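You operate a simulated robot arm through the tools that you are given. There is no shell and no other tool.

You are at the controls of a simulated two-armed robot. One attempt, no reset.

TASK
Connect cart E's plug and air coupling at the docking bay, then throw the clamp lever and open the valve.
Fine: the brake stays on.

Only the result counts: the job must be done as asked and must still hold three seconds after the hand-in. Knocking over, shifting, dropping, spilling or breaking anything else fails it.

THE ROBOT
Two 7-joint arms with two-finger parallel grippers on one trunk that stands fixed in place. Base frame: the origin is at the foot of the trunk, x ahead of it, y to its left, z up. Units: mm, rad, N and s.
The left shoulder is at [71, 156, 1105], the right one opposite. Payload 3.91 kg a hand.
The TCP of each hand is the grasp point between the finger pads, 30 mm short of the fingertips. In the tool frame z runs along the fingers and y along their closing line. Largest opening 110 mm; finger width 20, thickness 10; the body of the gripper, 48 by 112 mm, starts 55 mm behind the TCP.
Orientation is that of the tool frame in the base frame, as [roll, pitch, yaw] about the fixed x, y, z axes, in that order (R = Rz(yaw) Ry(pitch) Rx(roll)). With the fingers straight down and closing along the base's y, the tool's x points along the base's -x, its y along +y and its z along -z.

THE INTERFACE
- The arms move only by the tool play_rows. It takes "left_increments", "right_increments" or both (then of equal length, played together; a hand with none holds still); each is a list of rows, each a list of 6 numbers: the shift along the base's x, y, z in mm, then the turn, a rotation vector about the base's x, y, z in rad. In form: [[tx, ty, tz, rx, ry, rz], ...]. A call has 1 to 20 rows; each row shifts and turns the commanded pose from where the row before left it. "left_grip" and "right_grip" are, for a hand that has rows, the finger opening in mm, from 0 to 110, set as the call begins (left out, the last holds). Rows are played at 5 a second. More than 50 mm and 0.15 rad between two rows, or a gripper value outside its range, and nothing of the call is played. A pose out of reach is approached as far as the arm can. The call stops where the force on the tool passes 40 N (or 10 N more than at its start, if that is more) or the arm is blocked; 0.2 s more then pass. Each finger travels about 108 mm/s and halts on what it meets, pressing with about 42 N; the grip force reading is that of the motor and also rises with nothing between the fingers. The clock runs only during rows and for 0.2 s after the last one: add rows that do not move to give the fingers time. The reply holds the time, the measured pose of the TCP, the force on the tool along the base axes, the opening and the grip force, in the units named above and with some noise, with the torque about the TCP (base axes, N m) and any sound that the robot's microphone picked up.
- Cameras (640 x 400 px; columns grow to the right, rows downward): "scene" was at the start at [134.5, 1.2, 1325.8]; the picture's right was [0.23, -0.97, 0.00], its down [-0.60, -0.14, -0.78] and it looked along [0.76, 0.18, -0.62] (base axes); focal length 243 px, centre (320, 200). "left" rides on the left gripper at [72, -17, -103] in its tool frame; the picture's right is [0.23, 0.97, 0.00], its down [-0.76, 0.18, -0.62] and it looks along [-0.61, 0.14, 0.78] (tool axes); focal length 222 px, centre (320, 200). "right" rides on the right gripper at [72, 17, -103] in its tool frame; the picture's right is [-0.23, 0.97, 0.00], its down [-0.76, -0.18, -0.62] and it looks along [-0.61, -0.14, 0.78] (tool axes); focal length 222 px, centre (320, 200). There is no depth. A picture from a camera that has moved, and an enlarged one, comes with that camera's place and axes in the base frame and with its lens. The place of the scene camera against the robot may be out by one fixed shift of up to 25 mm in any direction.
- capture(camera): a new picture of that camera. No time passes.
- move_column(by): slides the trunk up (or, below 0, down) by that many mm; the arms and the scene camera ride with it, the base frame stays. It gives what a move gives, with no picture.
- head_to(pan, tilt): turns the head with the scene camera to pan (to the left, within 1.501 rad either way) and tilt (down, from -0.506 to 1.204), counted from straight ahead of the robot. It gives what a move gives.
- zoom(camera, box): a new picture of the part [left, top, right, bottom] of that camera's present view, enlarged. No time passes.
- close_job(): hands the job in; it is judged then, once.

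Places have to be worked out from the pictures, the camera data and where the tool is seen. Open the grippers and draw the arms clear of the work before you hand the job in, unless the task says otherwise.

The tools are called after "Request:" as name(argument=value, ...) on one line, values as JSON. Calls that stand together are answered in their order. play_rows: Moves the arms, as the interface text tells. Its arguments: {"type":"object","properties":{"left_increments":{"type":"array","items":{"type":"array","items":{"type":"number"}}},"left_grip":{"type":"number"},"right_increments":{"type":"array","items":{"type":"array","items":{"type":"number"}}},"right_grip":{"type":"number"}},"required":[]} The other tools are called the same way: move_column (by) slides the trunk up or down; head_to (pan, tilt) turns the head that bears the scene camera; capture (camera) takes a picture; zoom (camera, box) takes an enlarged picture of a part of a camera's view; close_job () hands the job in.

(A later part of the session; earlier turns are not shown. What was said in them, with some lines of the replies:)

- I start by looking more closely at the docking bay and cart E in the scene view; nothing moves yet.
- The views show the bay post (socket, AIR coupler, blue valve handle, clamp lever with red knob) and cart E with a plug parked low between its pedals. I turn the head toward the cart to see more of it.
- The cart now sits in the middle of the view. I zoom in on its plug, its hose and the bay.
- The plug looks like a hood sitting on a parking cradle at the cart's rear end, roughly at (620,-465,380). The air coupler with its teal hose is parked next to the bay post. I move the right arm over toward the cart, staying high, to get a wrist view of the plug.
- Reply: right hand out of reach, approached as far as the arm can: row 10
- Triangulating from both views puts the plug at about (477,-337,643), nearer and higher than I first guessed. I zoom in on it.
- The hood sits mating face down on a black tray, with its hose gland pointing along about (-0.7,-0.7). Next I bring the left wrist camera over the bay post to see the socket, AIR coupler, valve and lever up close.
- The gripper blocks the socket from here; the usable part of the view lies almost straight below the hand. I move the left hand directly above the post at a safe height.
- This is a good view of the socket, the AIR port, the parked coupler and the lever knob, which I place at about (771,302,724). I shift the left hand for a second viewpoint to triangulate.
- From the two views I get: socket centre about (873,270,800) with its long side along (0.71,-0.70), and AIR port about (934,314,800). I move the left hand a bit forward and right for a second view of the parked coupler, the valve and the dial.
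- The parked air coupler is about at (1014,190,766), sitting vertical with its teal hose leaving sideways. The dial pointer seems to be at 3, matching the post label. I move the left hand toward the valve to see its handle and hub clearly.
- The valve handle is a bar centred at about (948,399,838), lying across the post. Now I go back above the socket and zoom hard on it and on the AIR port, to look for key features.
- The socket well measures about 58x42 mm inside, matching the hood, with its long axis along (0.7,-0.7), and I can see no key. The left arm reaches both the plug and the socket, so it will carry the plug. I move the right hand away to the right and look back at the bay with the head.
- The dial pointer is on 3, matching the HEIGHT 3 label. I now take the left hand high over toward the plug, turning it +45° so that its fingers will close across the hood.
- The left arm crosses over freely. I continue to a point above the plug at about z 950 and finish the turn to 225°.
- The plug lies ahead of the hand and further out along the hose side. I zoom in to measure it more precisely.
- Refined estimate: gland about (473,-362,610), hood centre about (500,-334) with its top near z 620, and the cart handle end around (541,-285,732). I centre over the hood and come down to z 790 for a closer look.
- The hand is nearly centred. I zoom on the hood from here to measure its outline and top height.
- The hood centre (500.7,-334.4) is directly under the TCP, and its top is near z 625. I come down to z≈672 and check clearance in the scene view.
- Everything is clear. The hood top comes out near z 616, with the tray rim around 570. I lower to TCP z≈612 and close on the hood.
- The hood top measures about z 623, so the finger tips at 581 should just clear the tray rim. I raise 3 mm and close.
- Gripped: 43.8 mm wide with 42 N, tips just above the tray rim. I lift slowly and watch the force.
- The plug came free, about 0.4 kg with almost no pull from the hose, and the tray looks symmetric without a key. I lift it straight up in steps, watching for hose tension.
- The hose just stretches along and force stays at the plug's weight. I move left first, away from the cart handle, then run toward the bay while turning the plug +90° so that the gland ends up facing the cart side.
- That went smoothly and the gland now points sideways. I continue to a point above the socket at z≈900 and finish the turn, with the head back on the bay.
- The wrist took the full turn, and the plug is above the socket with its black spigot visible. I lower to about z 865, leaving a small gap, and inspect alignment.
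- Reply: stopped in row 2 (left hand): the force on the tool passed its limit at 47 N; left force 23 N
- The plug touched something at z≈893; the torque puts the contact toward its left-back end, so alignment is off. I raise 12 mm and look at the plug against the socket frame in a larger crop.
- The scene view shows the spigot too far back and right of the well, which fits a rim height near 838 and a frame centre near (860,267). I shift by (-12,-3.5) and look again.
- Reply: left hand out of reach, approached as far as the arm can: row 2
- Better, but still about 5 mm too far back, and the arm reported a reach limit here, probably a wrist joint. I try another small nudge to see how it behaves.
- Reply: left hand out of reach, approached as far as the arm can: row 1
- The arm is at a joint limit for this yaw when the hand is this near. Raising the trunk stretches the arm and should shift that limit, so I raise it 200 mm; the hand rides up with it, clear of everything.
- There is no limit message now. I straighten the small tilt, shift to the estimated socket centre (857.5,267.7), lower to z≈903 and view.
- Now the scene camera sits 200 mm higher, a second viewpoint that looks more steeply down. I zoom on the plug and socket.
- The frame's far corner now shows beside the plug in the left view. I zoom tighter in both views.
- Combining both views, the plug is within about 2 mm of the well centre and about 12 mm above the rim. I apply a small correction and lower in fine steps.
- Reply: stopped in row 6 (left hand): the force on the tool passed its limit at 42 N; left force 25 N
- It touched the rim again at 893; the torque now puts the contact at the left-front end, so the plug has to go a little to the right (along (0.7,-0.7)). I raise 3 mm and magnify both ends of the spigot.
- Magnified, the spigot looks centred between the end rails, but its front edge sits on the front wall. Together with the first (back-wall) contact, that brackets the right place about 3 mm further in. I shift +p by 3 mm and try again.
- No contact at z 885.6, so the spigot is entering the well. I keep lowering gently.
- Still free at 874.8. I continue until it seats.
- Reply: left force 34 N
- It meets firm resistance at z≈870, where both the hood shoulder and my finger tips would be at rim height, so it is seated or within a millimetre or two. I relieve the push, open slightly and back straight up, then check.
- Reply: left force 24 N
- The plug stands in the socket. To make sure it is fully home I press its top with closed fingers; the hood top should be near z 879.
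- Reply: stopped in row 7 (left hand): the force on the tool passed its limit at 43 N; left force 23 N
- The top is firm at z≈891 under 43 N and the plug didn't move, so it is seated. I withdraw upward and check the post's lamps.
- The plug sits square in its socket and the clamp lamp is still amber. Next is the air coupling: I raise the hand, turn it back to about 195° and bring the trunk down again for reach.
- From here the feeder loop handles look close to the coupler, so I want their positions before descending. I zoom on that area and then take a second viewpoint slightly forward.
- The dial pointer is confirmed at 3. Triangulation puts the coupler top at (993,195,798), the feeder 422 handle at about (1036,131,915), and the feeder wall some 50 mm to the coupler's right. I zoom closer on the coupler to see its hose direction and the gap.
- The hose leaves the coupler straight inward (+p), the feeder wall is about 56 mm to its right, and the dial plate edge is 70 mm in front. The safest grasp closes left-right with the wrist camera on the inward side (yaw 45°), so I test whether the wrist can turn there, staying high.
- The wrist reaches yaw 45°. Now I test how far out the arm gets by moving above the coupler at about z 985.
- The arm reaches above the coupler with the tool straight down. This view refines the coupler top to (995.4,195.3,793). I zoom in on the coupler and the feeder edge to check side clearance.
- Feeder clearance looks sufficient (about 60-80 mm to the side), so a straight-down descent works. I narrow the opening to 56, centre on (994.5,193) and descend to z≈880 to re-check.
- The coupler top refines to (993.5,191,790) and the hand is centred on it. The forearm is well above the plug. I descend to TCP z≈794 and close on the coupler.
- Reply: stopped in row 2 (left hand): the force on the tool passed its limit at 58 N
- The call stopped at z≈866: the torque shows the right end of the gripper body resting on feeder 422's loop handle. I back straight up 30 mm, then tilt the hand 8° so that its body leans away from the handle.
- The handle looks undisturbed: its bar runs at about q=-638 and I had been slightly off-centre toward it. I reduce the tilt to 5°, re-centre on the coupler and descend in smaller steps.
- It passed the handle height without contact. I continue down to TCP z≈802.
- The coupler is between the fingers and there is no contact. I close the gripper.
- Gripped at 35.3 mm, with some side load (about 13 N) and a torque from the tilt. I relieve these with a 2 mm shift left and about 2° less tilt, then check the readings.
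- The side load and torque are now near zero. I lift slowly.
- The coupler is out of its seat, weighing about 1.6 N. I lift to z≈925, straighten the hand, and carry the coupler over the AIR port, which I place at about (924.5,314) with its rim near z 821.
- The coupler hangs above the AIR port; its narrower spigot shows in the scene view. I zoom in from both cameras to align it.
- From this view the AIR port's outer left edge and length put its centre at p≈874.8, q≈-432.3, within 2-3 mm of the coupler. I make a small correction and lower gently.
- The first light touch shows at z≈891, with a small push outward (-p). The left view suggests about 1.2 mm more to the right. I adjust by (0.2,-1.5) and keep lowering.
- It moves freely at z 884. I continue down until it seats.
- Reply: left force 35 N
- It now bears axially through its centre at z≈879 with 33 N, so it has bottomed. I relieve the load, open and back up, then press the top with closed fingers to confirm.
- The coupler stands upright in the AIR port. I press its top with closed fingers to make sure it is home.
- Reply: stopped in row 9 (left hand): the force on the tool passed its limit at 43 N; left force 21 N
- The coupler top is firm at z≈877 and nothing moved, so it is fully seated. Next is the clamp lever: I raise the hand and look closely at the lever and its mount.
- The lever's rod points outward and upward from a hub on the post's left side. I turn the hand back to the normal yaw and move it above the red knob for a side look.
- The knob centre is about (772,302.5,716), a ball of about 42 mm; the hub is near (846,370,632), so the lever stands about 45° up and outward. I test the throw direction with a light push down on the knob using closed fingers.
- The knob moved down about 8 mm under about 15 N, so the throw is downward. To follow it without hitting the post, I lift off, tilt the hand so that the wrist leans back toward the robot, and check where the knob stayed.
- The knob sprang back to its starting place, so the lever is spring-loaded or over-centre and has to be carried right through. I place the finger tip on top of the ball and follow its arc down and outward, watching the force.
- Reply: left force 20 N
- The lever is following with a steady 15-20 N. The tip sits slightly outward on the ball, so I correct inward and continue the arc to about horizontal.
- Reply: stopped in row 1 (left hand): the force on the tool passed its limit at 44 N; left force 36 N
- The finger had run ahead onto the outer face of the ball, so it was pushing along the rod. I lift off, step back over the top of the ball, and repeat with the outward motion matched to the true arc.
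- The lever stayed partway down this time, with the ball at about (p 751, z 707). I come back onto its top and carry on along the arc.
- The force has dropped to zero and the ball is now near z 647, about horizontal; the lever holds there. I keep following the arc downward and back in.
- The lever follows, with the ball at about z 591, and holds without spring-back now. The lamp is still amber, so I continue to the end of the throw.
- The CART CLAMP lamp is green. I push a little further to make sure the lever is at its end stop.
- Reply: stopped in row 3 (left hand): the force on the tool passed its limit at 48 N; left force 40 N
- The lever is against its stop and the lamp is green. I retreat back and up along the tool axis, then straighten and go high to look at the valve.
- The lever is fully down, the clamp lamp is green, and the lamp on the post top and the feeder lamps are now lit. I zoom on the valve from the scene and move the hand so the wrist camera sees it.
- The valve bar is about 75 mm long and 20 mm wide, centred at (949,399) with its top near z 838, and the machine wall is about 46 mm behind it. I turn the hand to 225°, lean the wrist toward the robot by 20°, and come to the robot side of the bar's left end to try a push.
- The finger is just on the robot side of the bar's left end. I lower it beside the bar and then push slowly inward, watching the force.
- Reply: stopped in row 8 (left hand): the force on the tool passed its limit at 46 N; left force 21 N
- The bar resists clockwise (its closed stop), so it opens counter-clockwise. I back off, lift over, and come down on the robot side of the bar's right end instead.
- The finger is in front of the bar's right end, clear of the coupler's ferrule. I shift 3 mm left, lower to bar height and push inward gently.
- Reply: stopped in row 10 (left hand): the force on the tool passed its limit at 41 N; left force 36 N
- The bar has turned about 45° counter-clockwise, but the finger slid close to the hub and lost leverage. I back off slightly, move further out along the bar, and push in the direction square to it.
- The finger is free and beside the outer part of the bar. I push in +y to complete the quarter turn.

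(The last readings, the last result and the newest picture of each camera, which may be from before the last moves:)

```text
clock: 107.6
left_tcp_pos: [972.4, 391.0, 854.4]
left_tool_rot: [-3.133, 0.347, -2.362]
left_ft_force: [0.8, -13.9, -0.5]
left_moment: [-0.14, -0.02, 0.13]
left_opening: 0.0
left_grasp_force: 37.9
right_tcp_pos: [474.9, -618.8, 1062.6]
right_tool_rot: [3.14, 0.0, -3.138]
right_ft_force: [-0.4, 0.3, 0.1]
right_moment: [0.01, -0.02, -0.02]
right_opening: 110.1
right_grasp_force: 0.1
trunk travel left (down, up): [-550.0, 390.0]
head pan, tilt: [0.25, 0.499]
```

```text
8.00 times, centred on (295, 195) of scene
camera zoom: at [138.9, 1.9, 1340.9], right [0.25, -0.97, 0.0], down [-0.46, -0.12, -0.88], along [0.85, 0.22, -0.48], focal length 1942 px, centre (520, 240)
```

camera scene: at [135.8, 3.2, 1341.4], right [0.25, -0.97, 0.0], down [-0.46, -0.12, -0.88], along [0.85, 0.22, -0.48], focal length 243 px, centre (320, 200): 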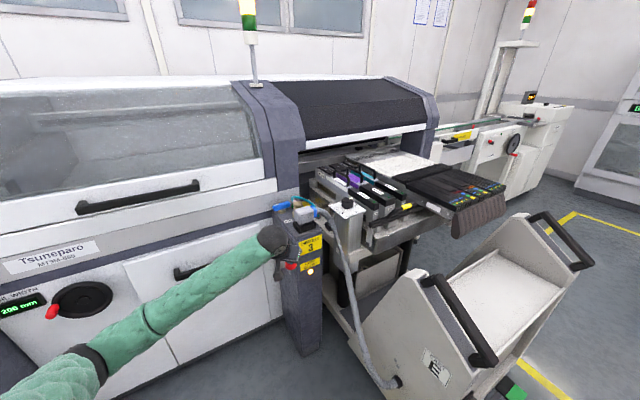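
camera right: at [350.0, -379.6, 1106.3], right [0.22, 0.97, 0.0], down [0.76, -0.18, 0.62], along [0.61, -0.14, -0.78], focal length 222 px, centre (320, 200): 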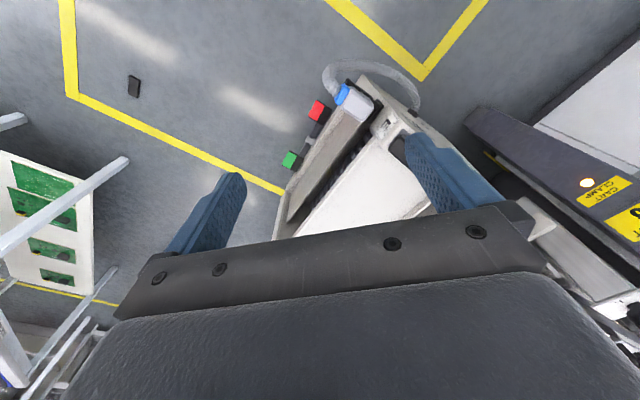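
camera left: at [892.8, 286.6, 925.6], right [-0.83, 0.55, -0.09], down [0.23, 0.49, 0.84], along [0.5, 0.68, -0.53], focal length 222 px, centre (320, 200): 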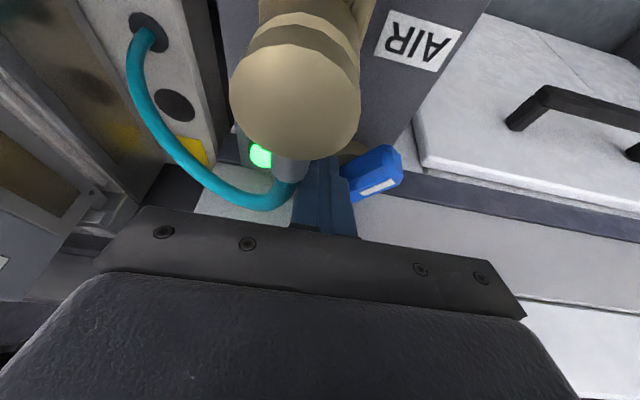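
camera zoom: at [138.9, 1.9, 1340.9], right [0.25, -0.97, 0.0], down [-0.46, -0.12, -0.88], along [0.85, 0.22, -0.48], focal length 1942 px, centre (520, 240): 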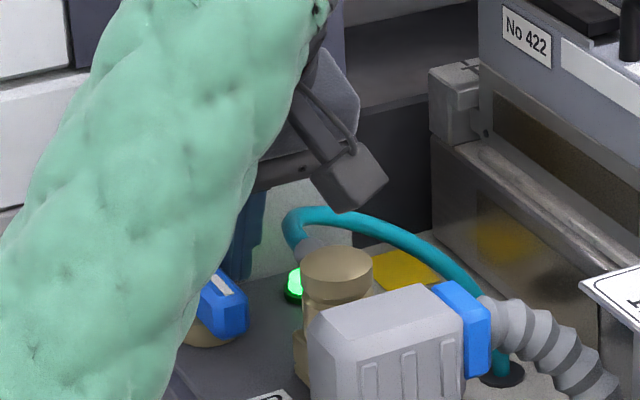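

It has turned about 75-80°. I push the last part until it meets the open stop.

Request:
play_rows(left_increments=[[0, 3, 0, 0, 0, 0], [-0.5, 3, 0, 0, 0, 0], [-1, 3, 0, 0, 0, 0], [-1.5, 2.5, 0, 0, 0, 0], [-1.5, 2, 0, 0, 0, 0], [-1.5, 2, 0, 0, 0, 0]])

Request:
zoom(camera="left", box=[220, 100, 440, 240])

Request:
zoom(camera="scene", box=[260, 170, 330, 220])

```text
clock: 108.2
left_tcp_pos: [972.2, 391.0, 854.2]
left_tool_rot: [-3.127, 0.344, -2.368]
left_ft_force: [17.0, -32.2, 2.4]
left_moment: [-0.29, -0.11, 0.32]
left_opening: 0.0
left_grasp_force: 37.5
right_tcp_pos: [476.9, -616.0, 1061.5]
right_tool_rot: [3.141, -0.002, -3.136]
right_ft_force: [-1.0, -0.7, -0.4]
right_moment: [-0.01, 0.01, 0.0]
right_opening: 110.0
right_grasp_force: 0.1
trunk travel left (down, up): [-550.0, 390.0]
head pan, tilt: [0.25, 0.499]
stopped in row 2 (left hand): the force on the tool passed its limit at 44 N (the readings are from after the stop); the commanded pose is now the measured one
```

```text
2.86 times, centred on (330, 170) of left
camera zoom: at [909.5, 307.4, 926.6], right [-0.83, 0.55, -0.09], down [0.23, 0.49, 0.84], along [0.51, 0.68, -0.53], focal length 635 px, centre (291, 286)
```

zoom: 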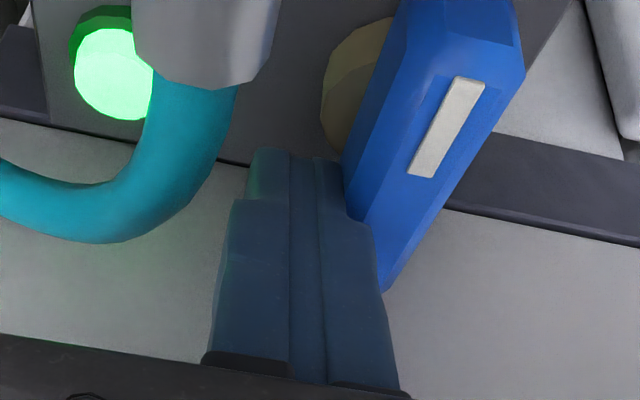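

```text
8.00 times, centred on (295, 195) of scene
camera zoom: at [140.0, 1.3, 1341.0], right [0.25, -0.97, 0.0], down [-0.47, -0.12, -0.88], along [0.85, 0.22, -0.48], focal length 1942 px, centre (520, 240)
```

zoom: 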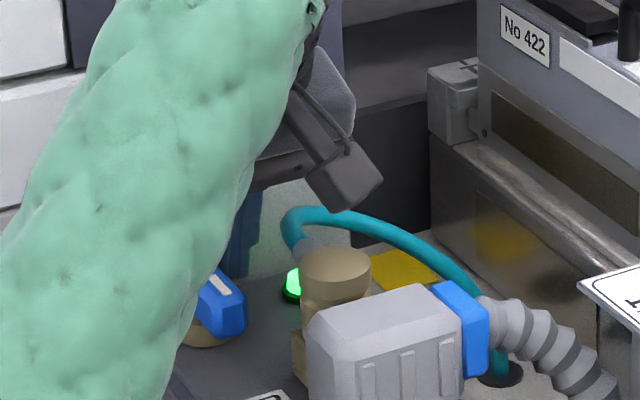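

The force rose sharply at this point, so it looks like the open stop. I back off, lift clear and check the bar's angle from above.

Request:
play_rows(left_increments=[[3.5, -3.5, 0, 0, 0, 0], [0, 0, 30, 0, 0, 0], [-5, -5, 40, 0, 0, 0], [-25, -25, 30, 0, 0, 0], [-20, 10, 10, -0.0825, 0.0825, 0], [-10, 20, 0, -0.0825, 0.0825, 0], [-10, 20, 0, -0.0825, 0.0825, 0]])

Request:
capture(camera="left")

Request:
zoom(camera="scene", box=[260, 180, 330, 230])

```text
clock: 108.8
left_tcp_pos: [973.9, 392.9, 877.4]
left_tool_rot: [-3.134, 0.342, -2.364]
left_ft_force: [-0.8, 0.1, 0.6]
left_moment: [0.02, 0.0, -0.01]
left_opening: 0.0
left_grasp_force: 37.8
right_tcp_pos: [475.1, -615.2, 1062.5]
right_tool_rot: [3.14, -0.001, -3.137]
right_ft_force: [-0.5, 0.1, 0.4]
right_moment: [0.01, -0.03, 0.0]
right_opening: 109.8
right_grasp_force: 0.1
trunk travel left (down, up): [-550.0, 390.0]
head pan, tilt: [0.25, 0.499]
stopped in row 3 (left hand): the force on the tool passed its limit at 50 N (the readings are from after the stop); the commanded pose is now the measured one
```

```text
taken
camera left: at [911.8, 308.5, 950.2], right [-0.83, 0.55, -0.08], down [0.23, 0.49, 0.84], along [0.5, 0.68, -0.53], focal length 222 px, centre (320, 200)
```

left: 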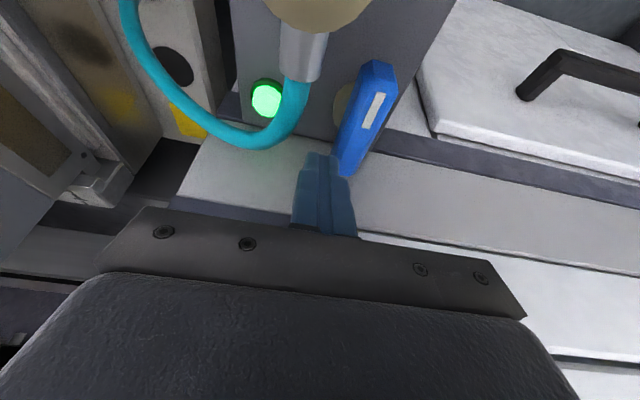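

```text
8.00 times, centred on (295, 205) of scene
camera zoom: at [138.5, 3.4, 1341.1], right [0.25, -0.97, 0.0], down [-0.46, -0.12, -0.88], along [0.85, 0.22, -0.48], focal length 1942 px, centre (520, 160)
```

zoom: 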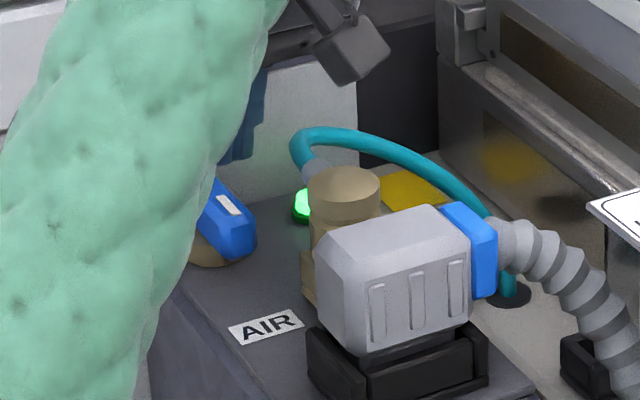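

The retreat stopped early with a brief force peak, though the reading is now near zero. I lift again in small vertical steps to see what it is.

Request:
play_rows(left_increments=[[0, 0, 4, 0, 0, 0], [0, 0, 4, 0, 0, 0], [0, 0, 4, 0, 0, 0]])

Request:
capture(camera="scene")

```text
clock: 109.6
left_tcp_pos: [974.0, 393.7, 890.4]
left_tool_rot: [-3.133, 0.344, -2.364]
left_ft_force: [-0.8, 0.4, 0.4]
left_moment: [0.0, -0.05, 0.0]
left_opening: 0.2
left_grasp_force: 38.0
right_tcp_pos: [475.8, -615.8, 1062.7]
right_tool_rot: [3.14, -0.003, -3.136]
right_ft_force: [0.1, 0.4, 0.5]
right_moment: [0.0, -0.02, -0.02]
right_opening: 110.0
right_grasp_force: 0.1
trunk travel left (down, up): [-550.0, 390.0]
head pan, tilt: [0.25, 0.499]
```

```text
taken
camera scene: at [138.9, 3.1, 1340.9], right [0.25, -0.97, 0.0], down [-0.46, -0.12, -0.88], along [0.85, 0.22, -0.48], focal length 243 px, centre (320, 200)
```

scene: 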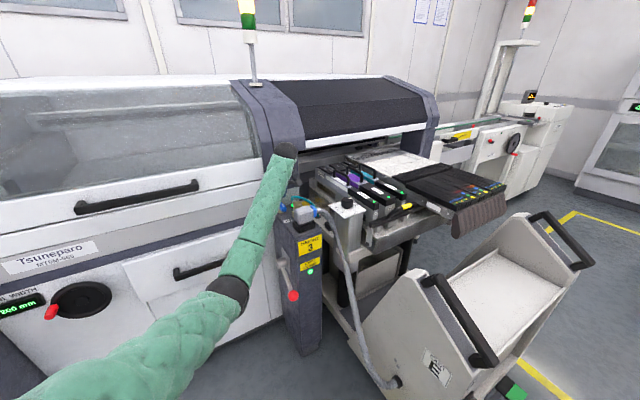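

No contact now, so it lifts freely. I move outward away from the machine, then up, and straighten the hand.

Request:
play_rows(left_increments=[[-3, -3, 4, 0, 0, 0], [-6, -6, 8, 0, 0, 0], [-10, -10, 15, 0, 0, 0], [-15, -15, 20, 0, 0, 0], [-20, -20, 25, 0, 0, 0], [-25, -5, 25, -0.0825, 0.0825, 0], [-25, 5, 20, -0.0825, 0.0825, 0], [-25, 5, 10, -0.0825, 0.0825, 0]])

Request:
capture(camera="left")

Request:
zoom(camera="scene", box=[260, 180, 330, 230])

```text
clock: 111.4
left_tcp_pos: [843.3, 344.1, 1018.2]
left_tool_rot: [-3.131, -0.009, -2.361]
left_ft_force: [0.2, 0.0, 0.3]
left_moment: [0.03, 0.01, 0.02]
left_opening: 0.0
left_grasp_force: 37.7
right_tcp_pos: [475.0, -616.6, 1063.5]
right_tool_rot: [3.14, 0.0, -3.139]
right_ft_force: [0.3, -0.1, -0.2]
right_moment: [-0.03, -0.04, -0.01]
right_opening: 109.9
right_grasp_force: 0.1
trunk travel left (down, up): [-550.0, 390.0]
head pan, tilt: [0.25, 0.499]
```

```text
taken
camera left: at [804.5, 281.6, 1120.2], right [-0.85, 0.53, -0.01], down [0.42, 0.67, 0.61], along [0.33, 0.52, -0.79], focal length 222 px, centre (320, 200)
```

left: 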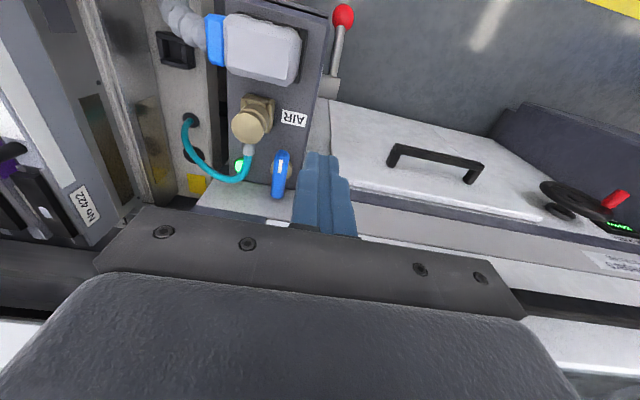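

```text
8.00 times, centred on (295, 205) of scene
camera zoom: at [138.0, 4.1, 1341.0], right [0.25, -0.97, 0.0], down [-0.46, -0.12, -0.88], along [0.85, 0.22, -0.48], focal length 1942 px, centre (520, 160)
```

zoom: 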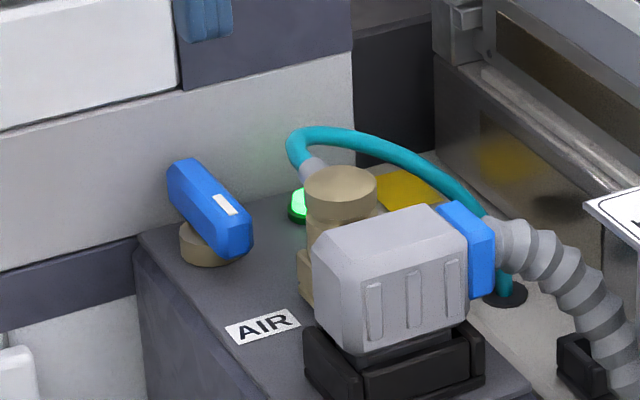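

The bar now points inward along the post. I zoom to check that its angle is a full quarter turn.

Request:
zoom(camera="left", box=[210, 80, 350, 210])

Request:
zoom(camera="scene", box=[265, 190, 305, 220])

```text
3.08 times, centred on (280, 145) of left
camera zoom: at [804.5, 281.6, 1120.2], right [-0.85, 0.53, -0.01], down [0.42, 0.67, 0.61], along [0.33, 0.52, -0.79], focal length 684 px, centre (443, 369)
```

zoom: 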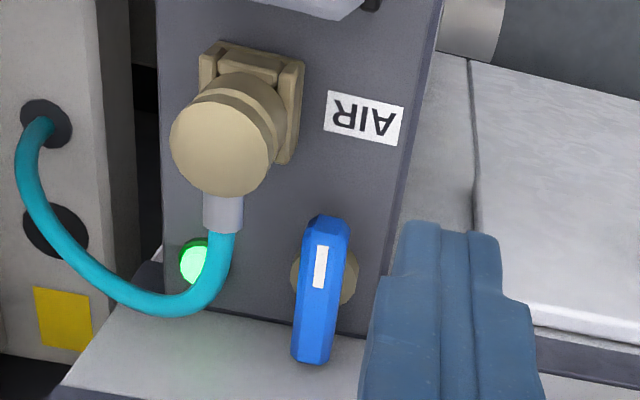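

```text
13.33 times, centred on (285, 205) of scene
camera zoom: at [138.0, 4.1, 1341.0], right [0.25, -0.97, 0.0], down [-0.46, -0.12, -0.88], along [0.85, 0.22, -0.48], focal length 3237 px, centre (787, 133)
```

zoom: 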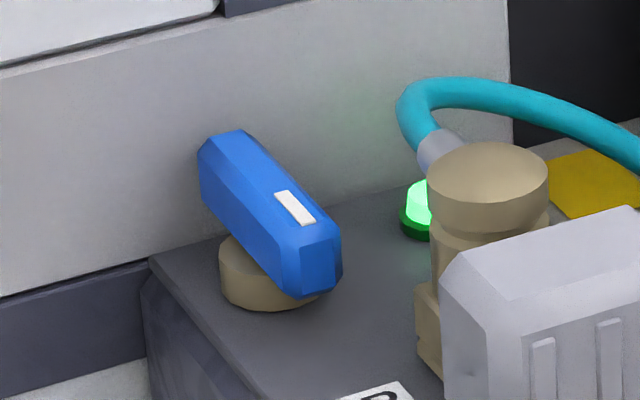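

The bar measures 45.7° in the base frame, which is a full quarter turn along the post, so the valve is open. I draw the left arm clear to its starting area, open the grippers and take final views.

Request:
play_rows(left_increments=[[-20, 20, 25, 0, 0, -0.13], [-22, 25, 25, 0, 0, -0.13], [-22, 28, 25, 0, 0, -0.13], [-22, 28, 20, 0, 0, -0.13], [-22, 28, 20, 0, 0, -0.13], [-22, 28, 10, 0, 0, -0.13]], left_grip=110)

Request:
capture(camera="scene")

Request:
zoom(camera="scene", box=[250, 150, 400, 310])

Request:
zoom(camera="scene", box=[280, 170, 360, 230])

```text
clock: 112.8
left_tcp_pos: [715.2, 501.2, 1141.7]
left_tool_rot: [-3.129, -0.007, 3.137]
left_ft_force: [-0.2, -0.4, -0.7]
left_moment: [-0.01, -0.02, 0.03]
left_opening: 109.8
left_grasp_force: 0.1
right_tcp_pos: [474.9, -615.4, 1063.1]
right_tool_rot: [3.141, 0.0, -3.138]
right_ft_force: [0.8, -0.4, 1.3]
right_moment: [-0.01, 0.01, 0.02]
right_opening: 109.6
right_grasp_force: 0.0
trunk travel left (down, up): [-550.0, 390.0]
head pan, tilt: [0.25, 0.499]
```

```text
taken
camera scene: at [137.6, 4.1, 1341.0], right [0.25, -0.97, 0.0], down [-0.46, -0.12, -0.88], along [0.85, 0.22, -0.48], focal length 243 px, centre (320, 200)
```

scene: 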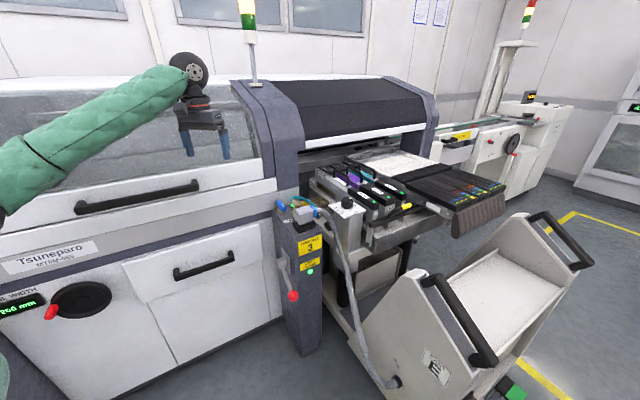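

```text
2.50 times, centred on (325, 230) of scene
camera zoom: at [137.6, 4.1, 1341.0], right [0.25, -0.97, 0.0], down [-0.46, -0.12, -0.88], along [0.85, 0.22, -0.48], focal length 607 px, centre (308, 125)
```

zoom: 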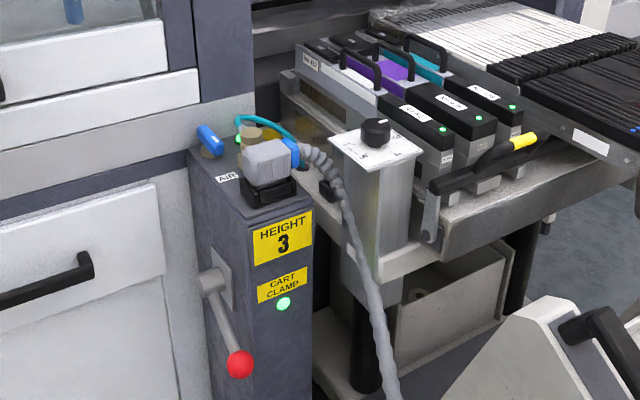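

```text
6.67 times, centred on (320, 200) of scene
camera zoom: at [137.6, 4.1, 1341.0], right [0.25, -0.97, 0.0], down [-0.46, -0.12, -0.88], along [0.85, 0.22, -0.48], focal length 1618 px, centre (320, 200)
```

zoom: 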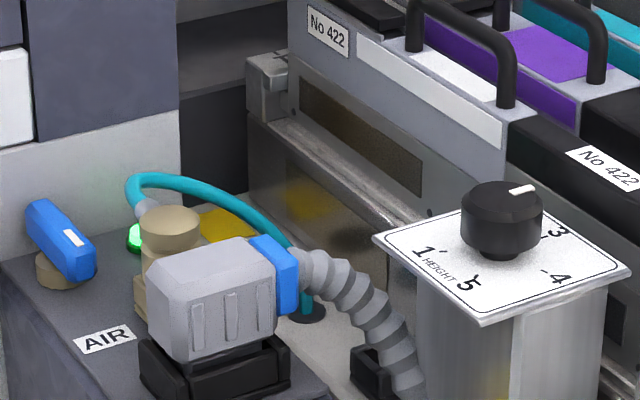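

Plug and coupler are both home, the clamp lever is down with a green lamp, the valve bar is in line, the dial is still on 3, and the brake was never touched. Both arms are clear with grippers open, so I hand the job in.

Request:
close_job()

```text
The job is handed in.
```

I connected cart E's plug and air coupling at the docking bay, threw the clamp lever down and opened the valve. The job is handed in; I have not seen the verdict.

- **Plug:** it sits in the bay socket with its hose facing the cart side. A push of about 43 N on top did not move it.
- **Air coupling:** it is fully down in the AIR port, and the same push test did not move it.
- **Clamp lever:** it is thrown down to its end stop. The CART CLAMP lamp changed from amber to green, and the lamp on the post top and the feeder lamps brightened.
- **Valve:** I turned the bar a full quarter turn counter-clockwise, until it met a stop in line with the post. Clockwise it hit a stop at once, so I took counter-clockwise to be open.
- **Brake and dial:** I did not touch the brake, and the height dial is still on 3.

While going for the air coupling, the gripper body rested on the loop handle of feeder 422, and the stop force read 58 N. I backed off at once, and the feeder shows no visible shift in the later pictures. There was also one unexplained 50 N peak while I was pulling back from the valve; nothing had visibly moved afterwards.

Both arms are clear of the work with the grippers open.
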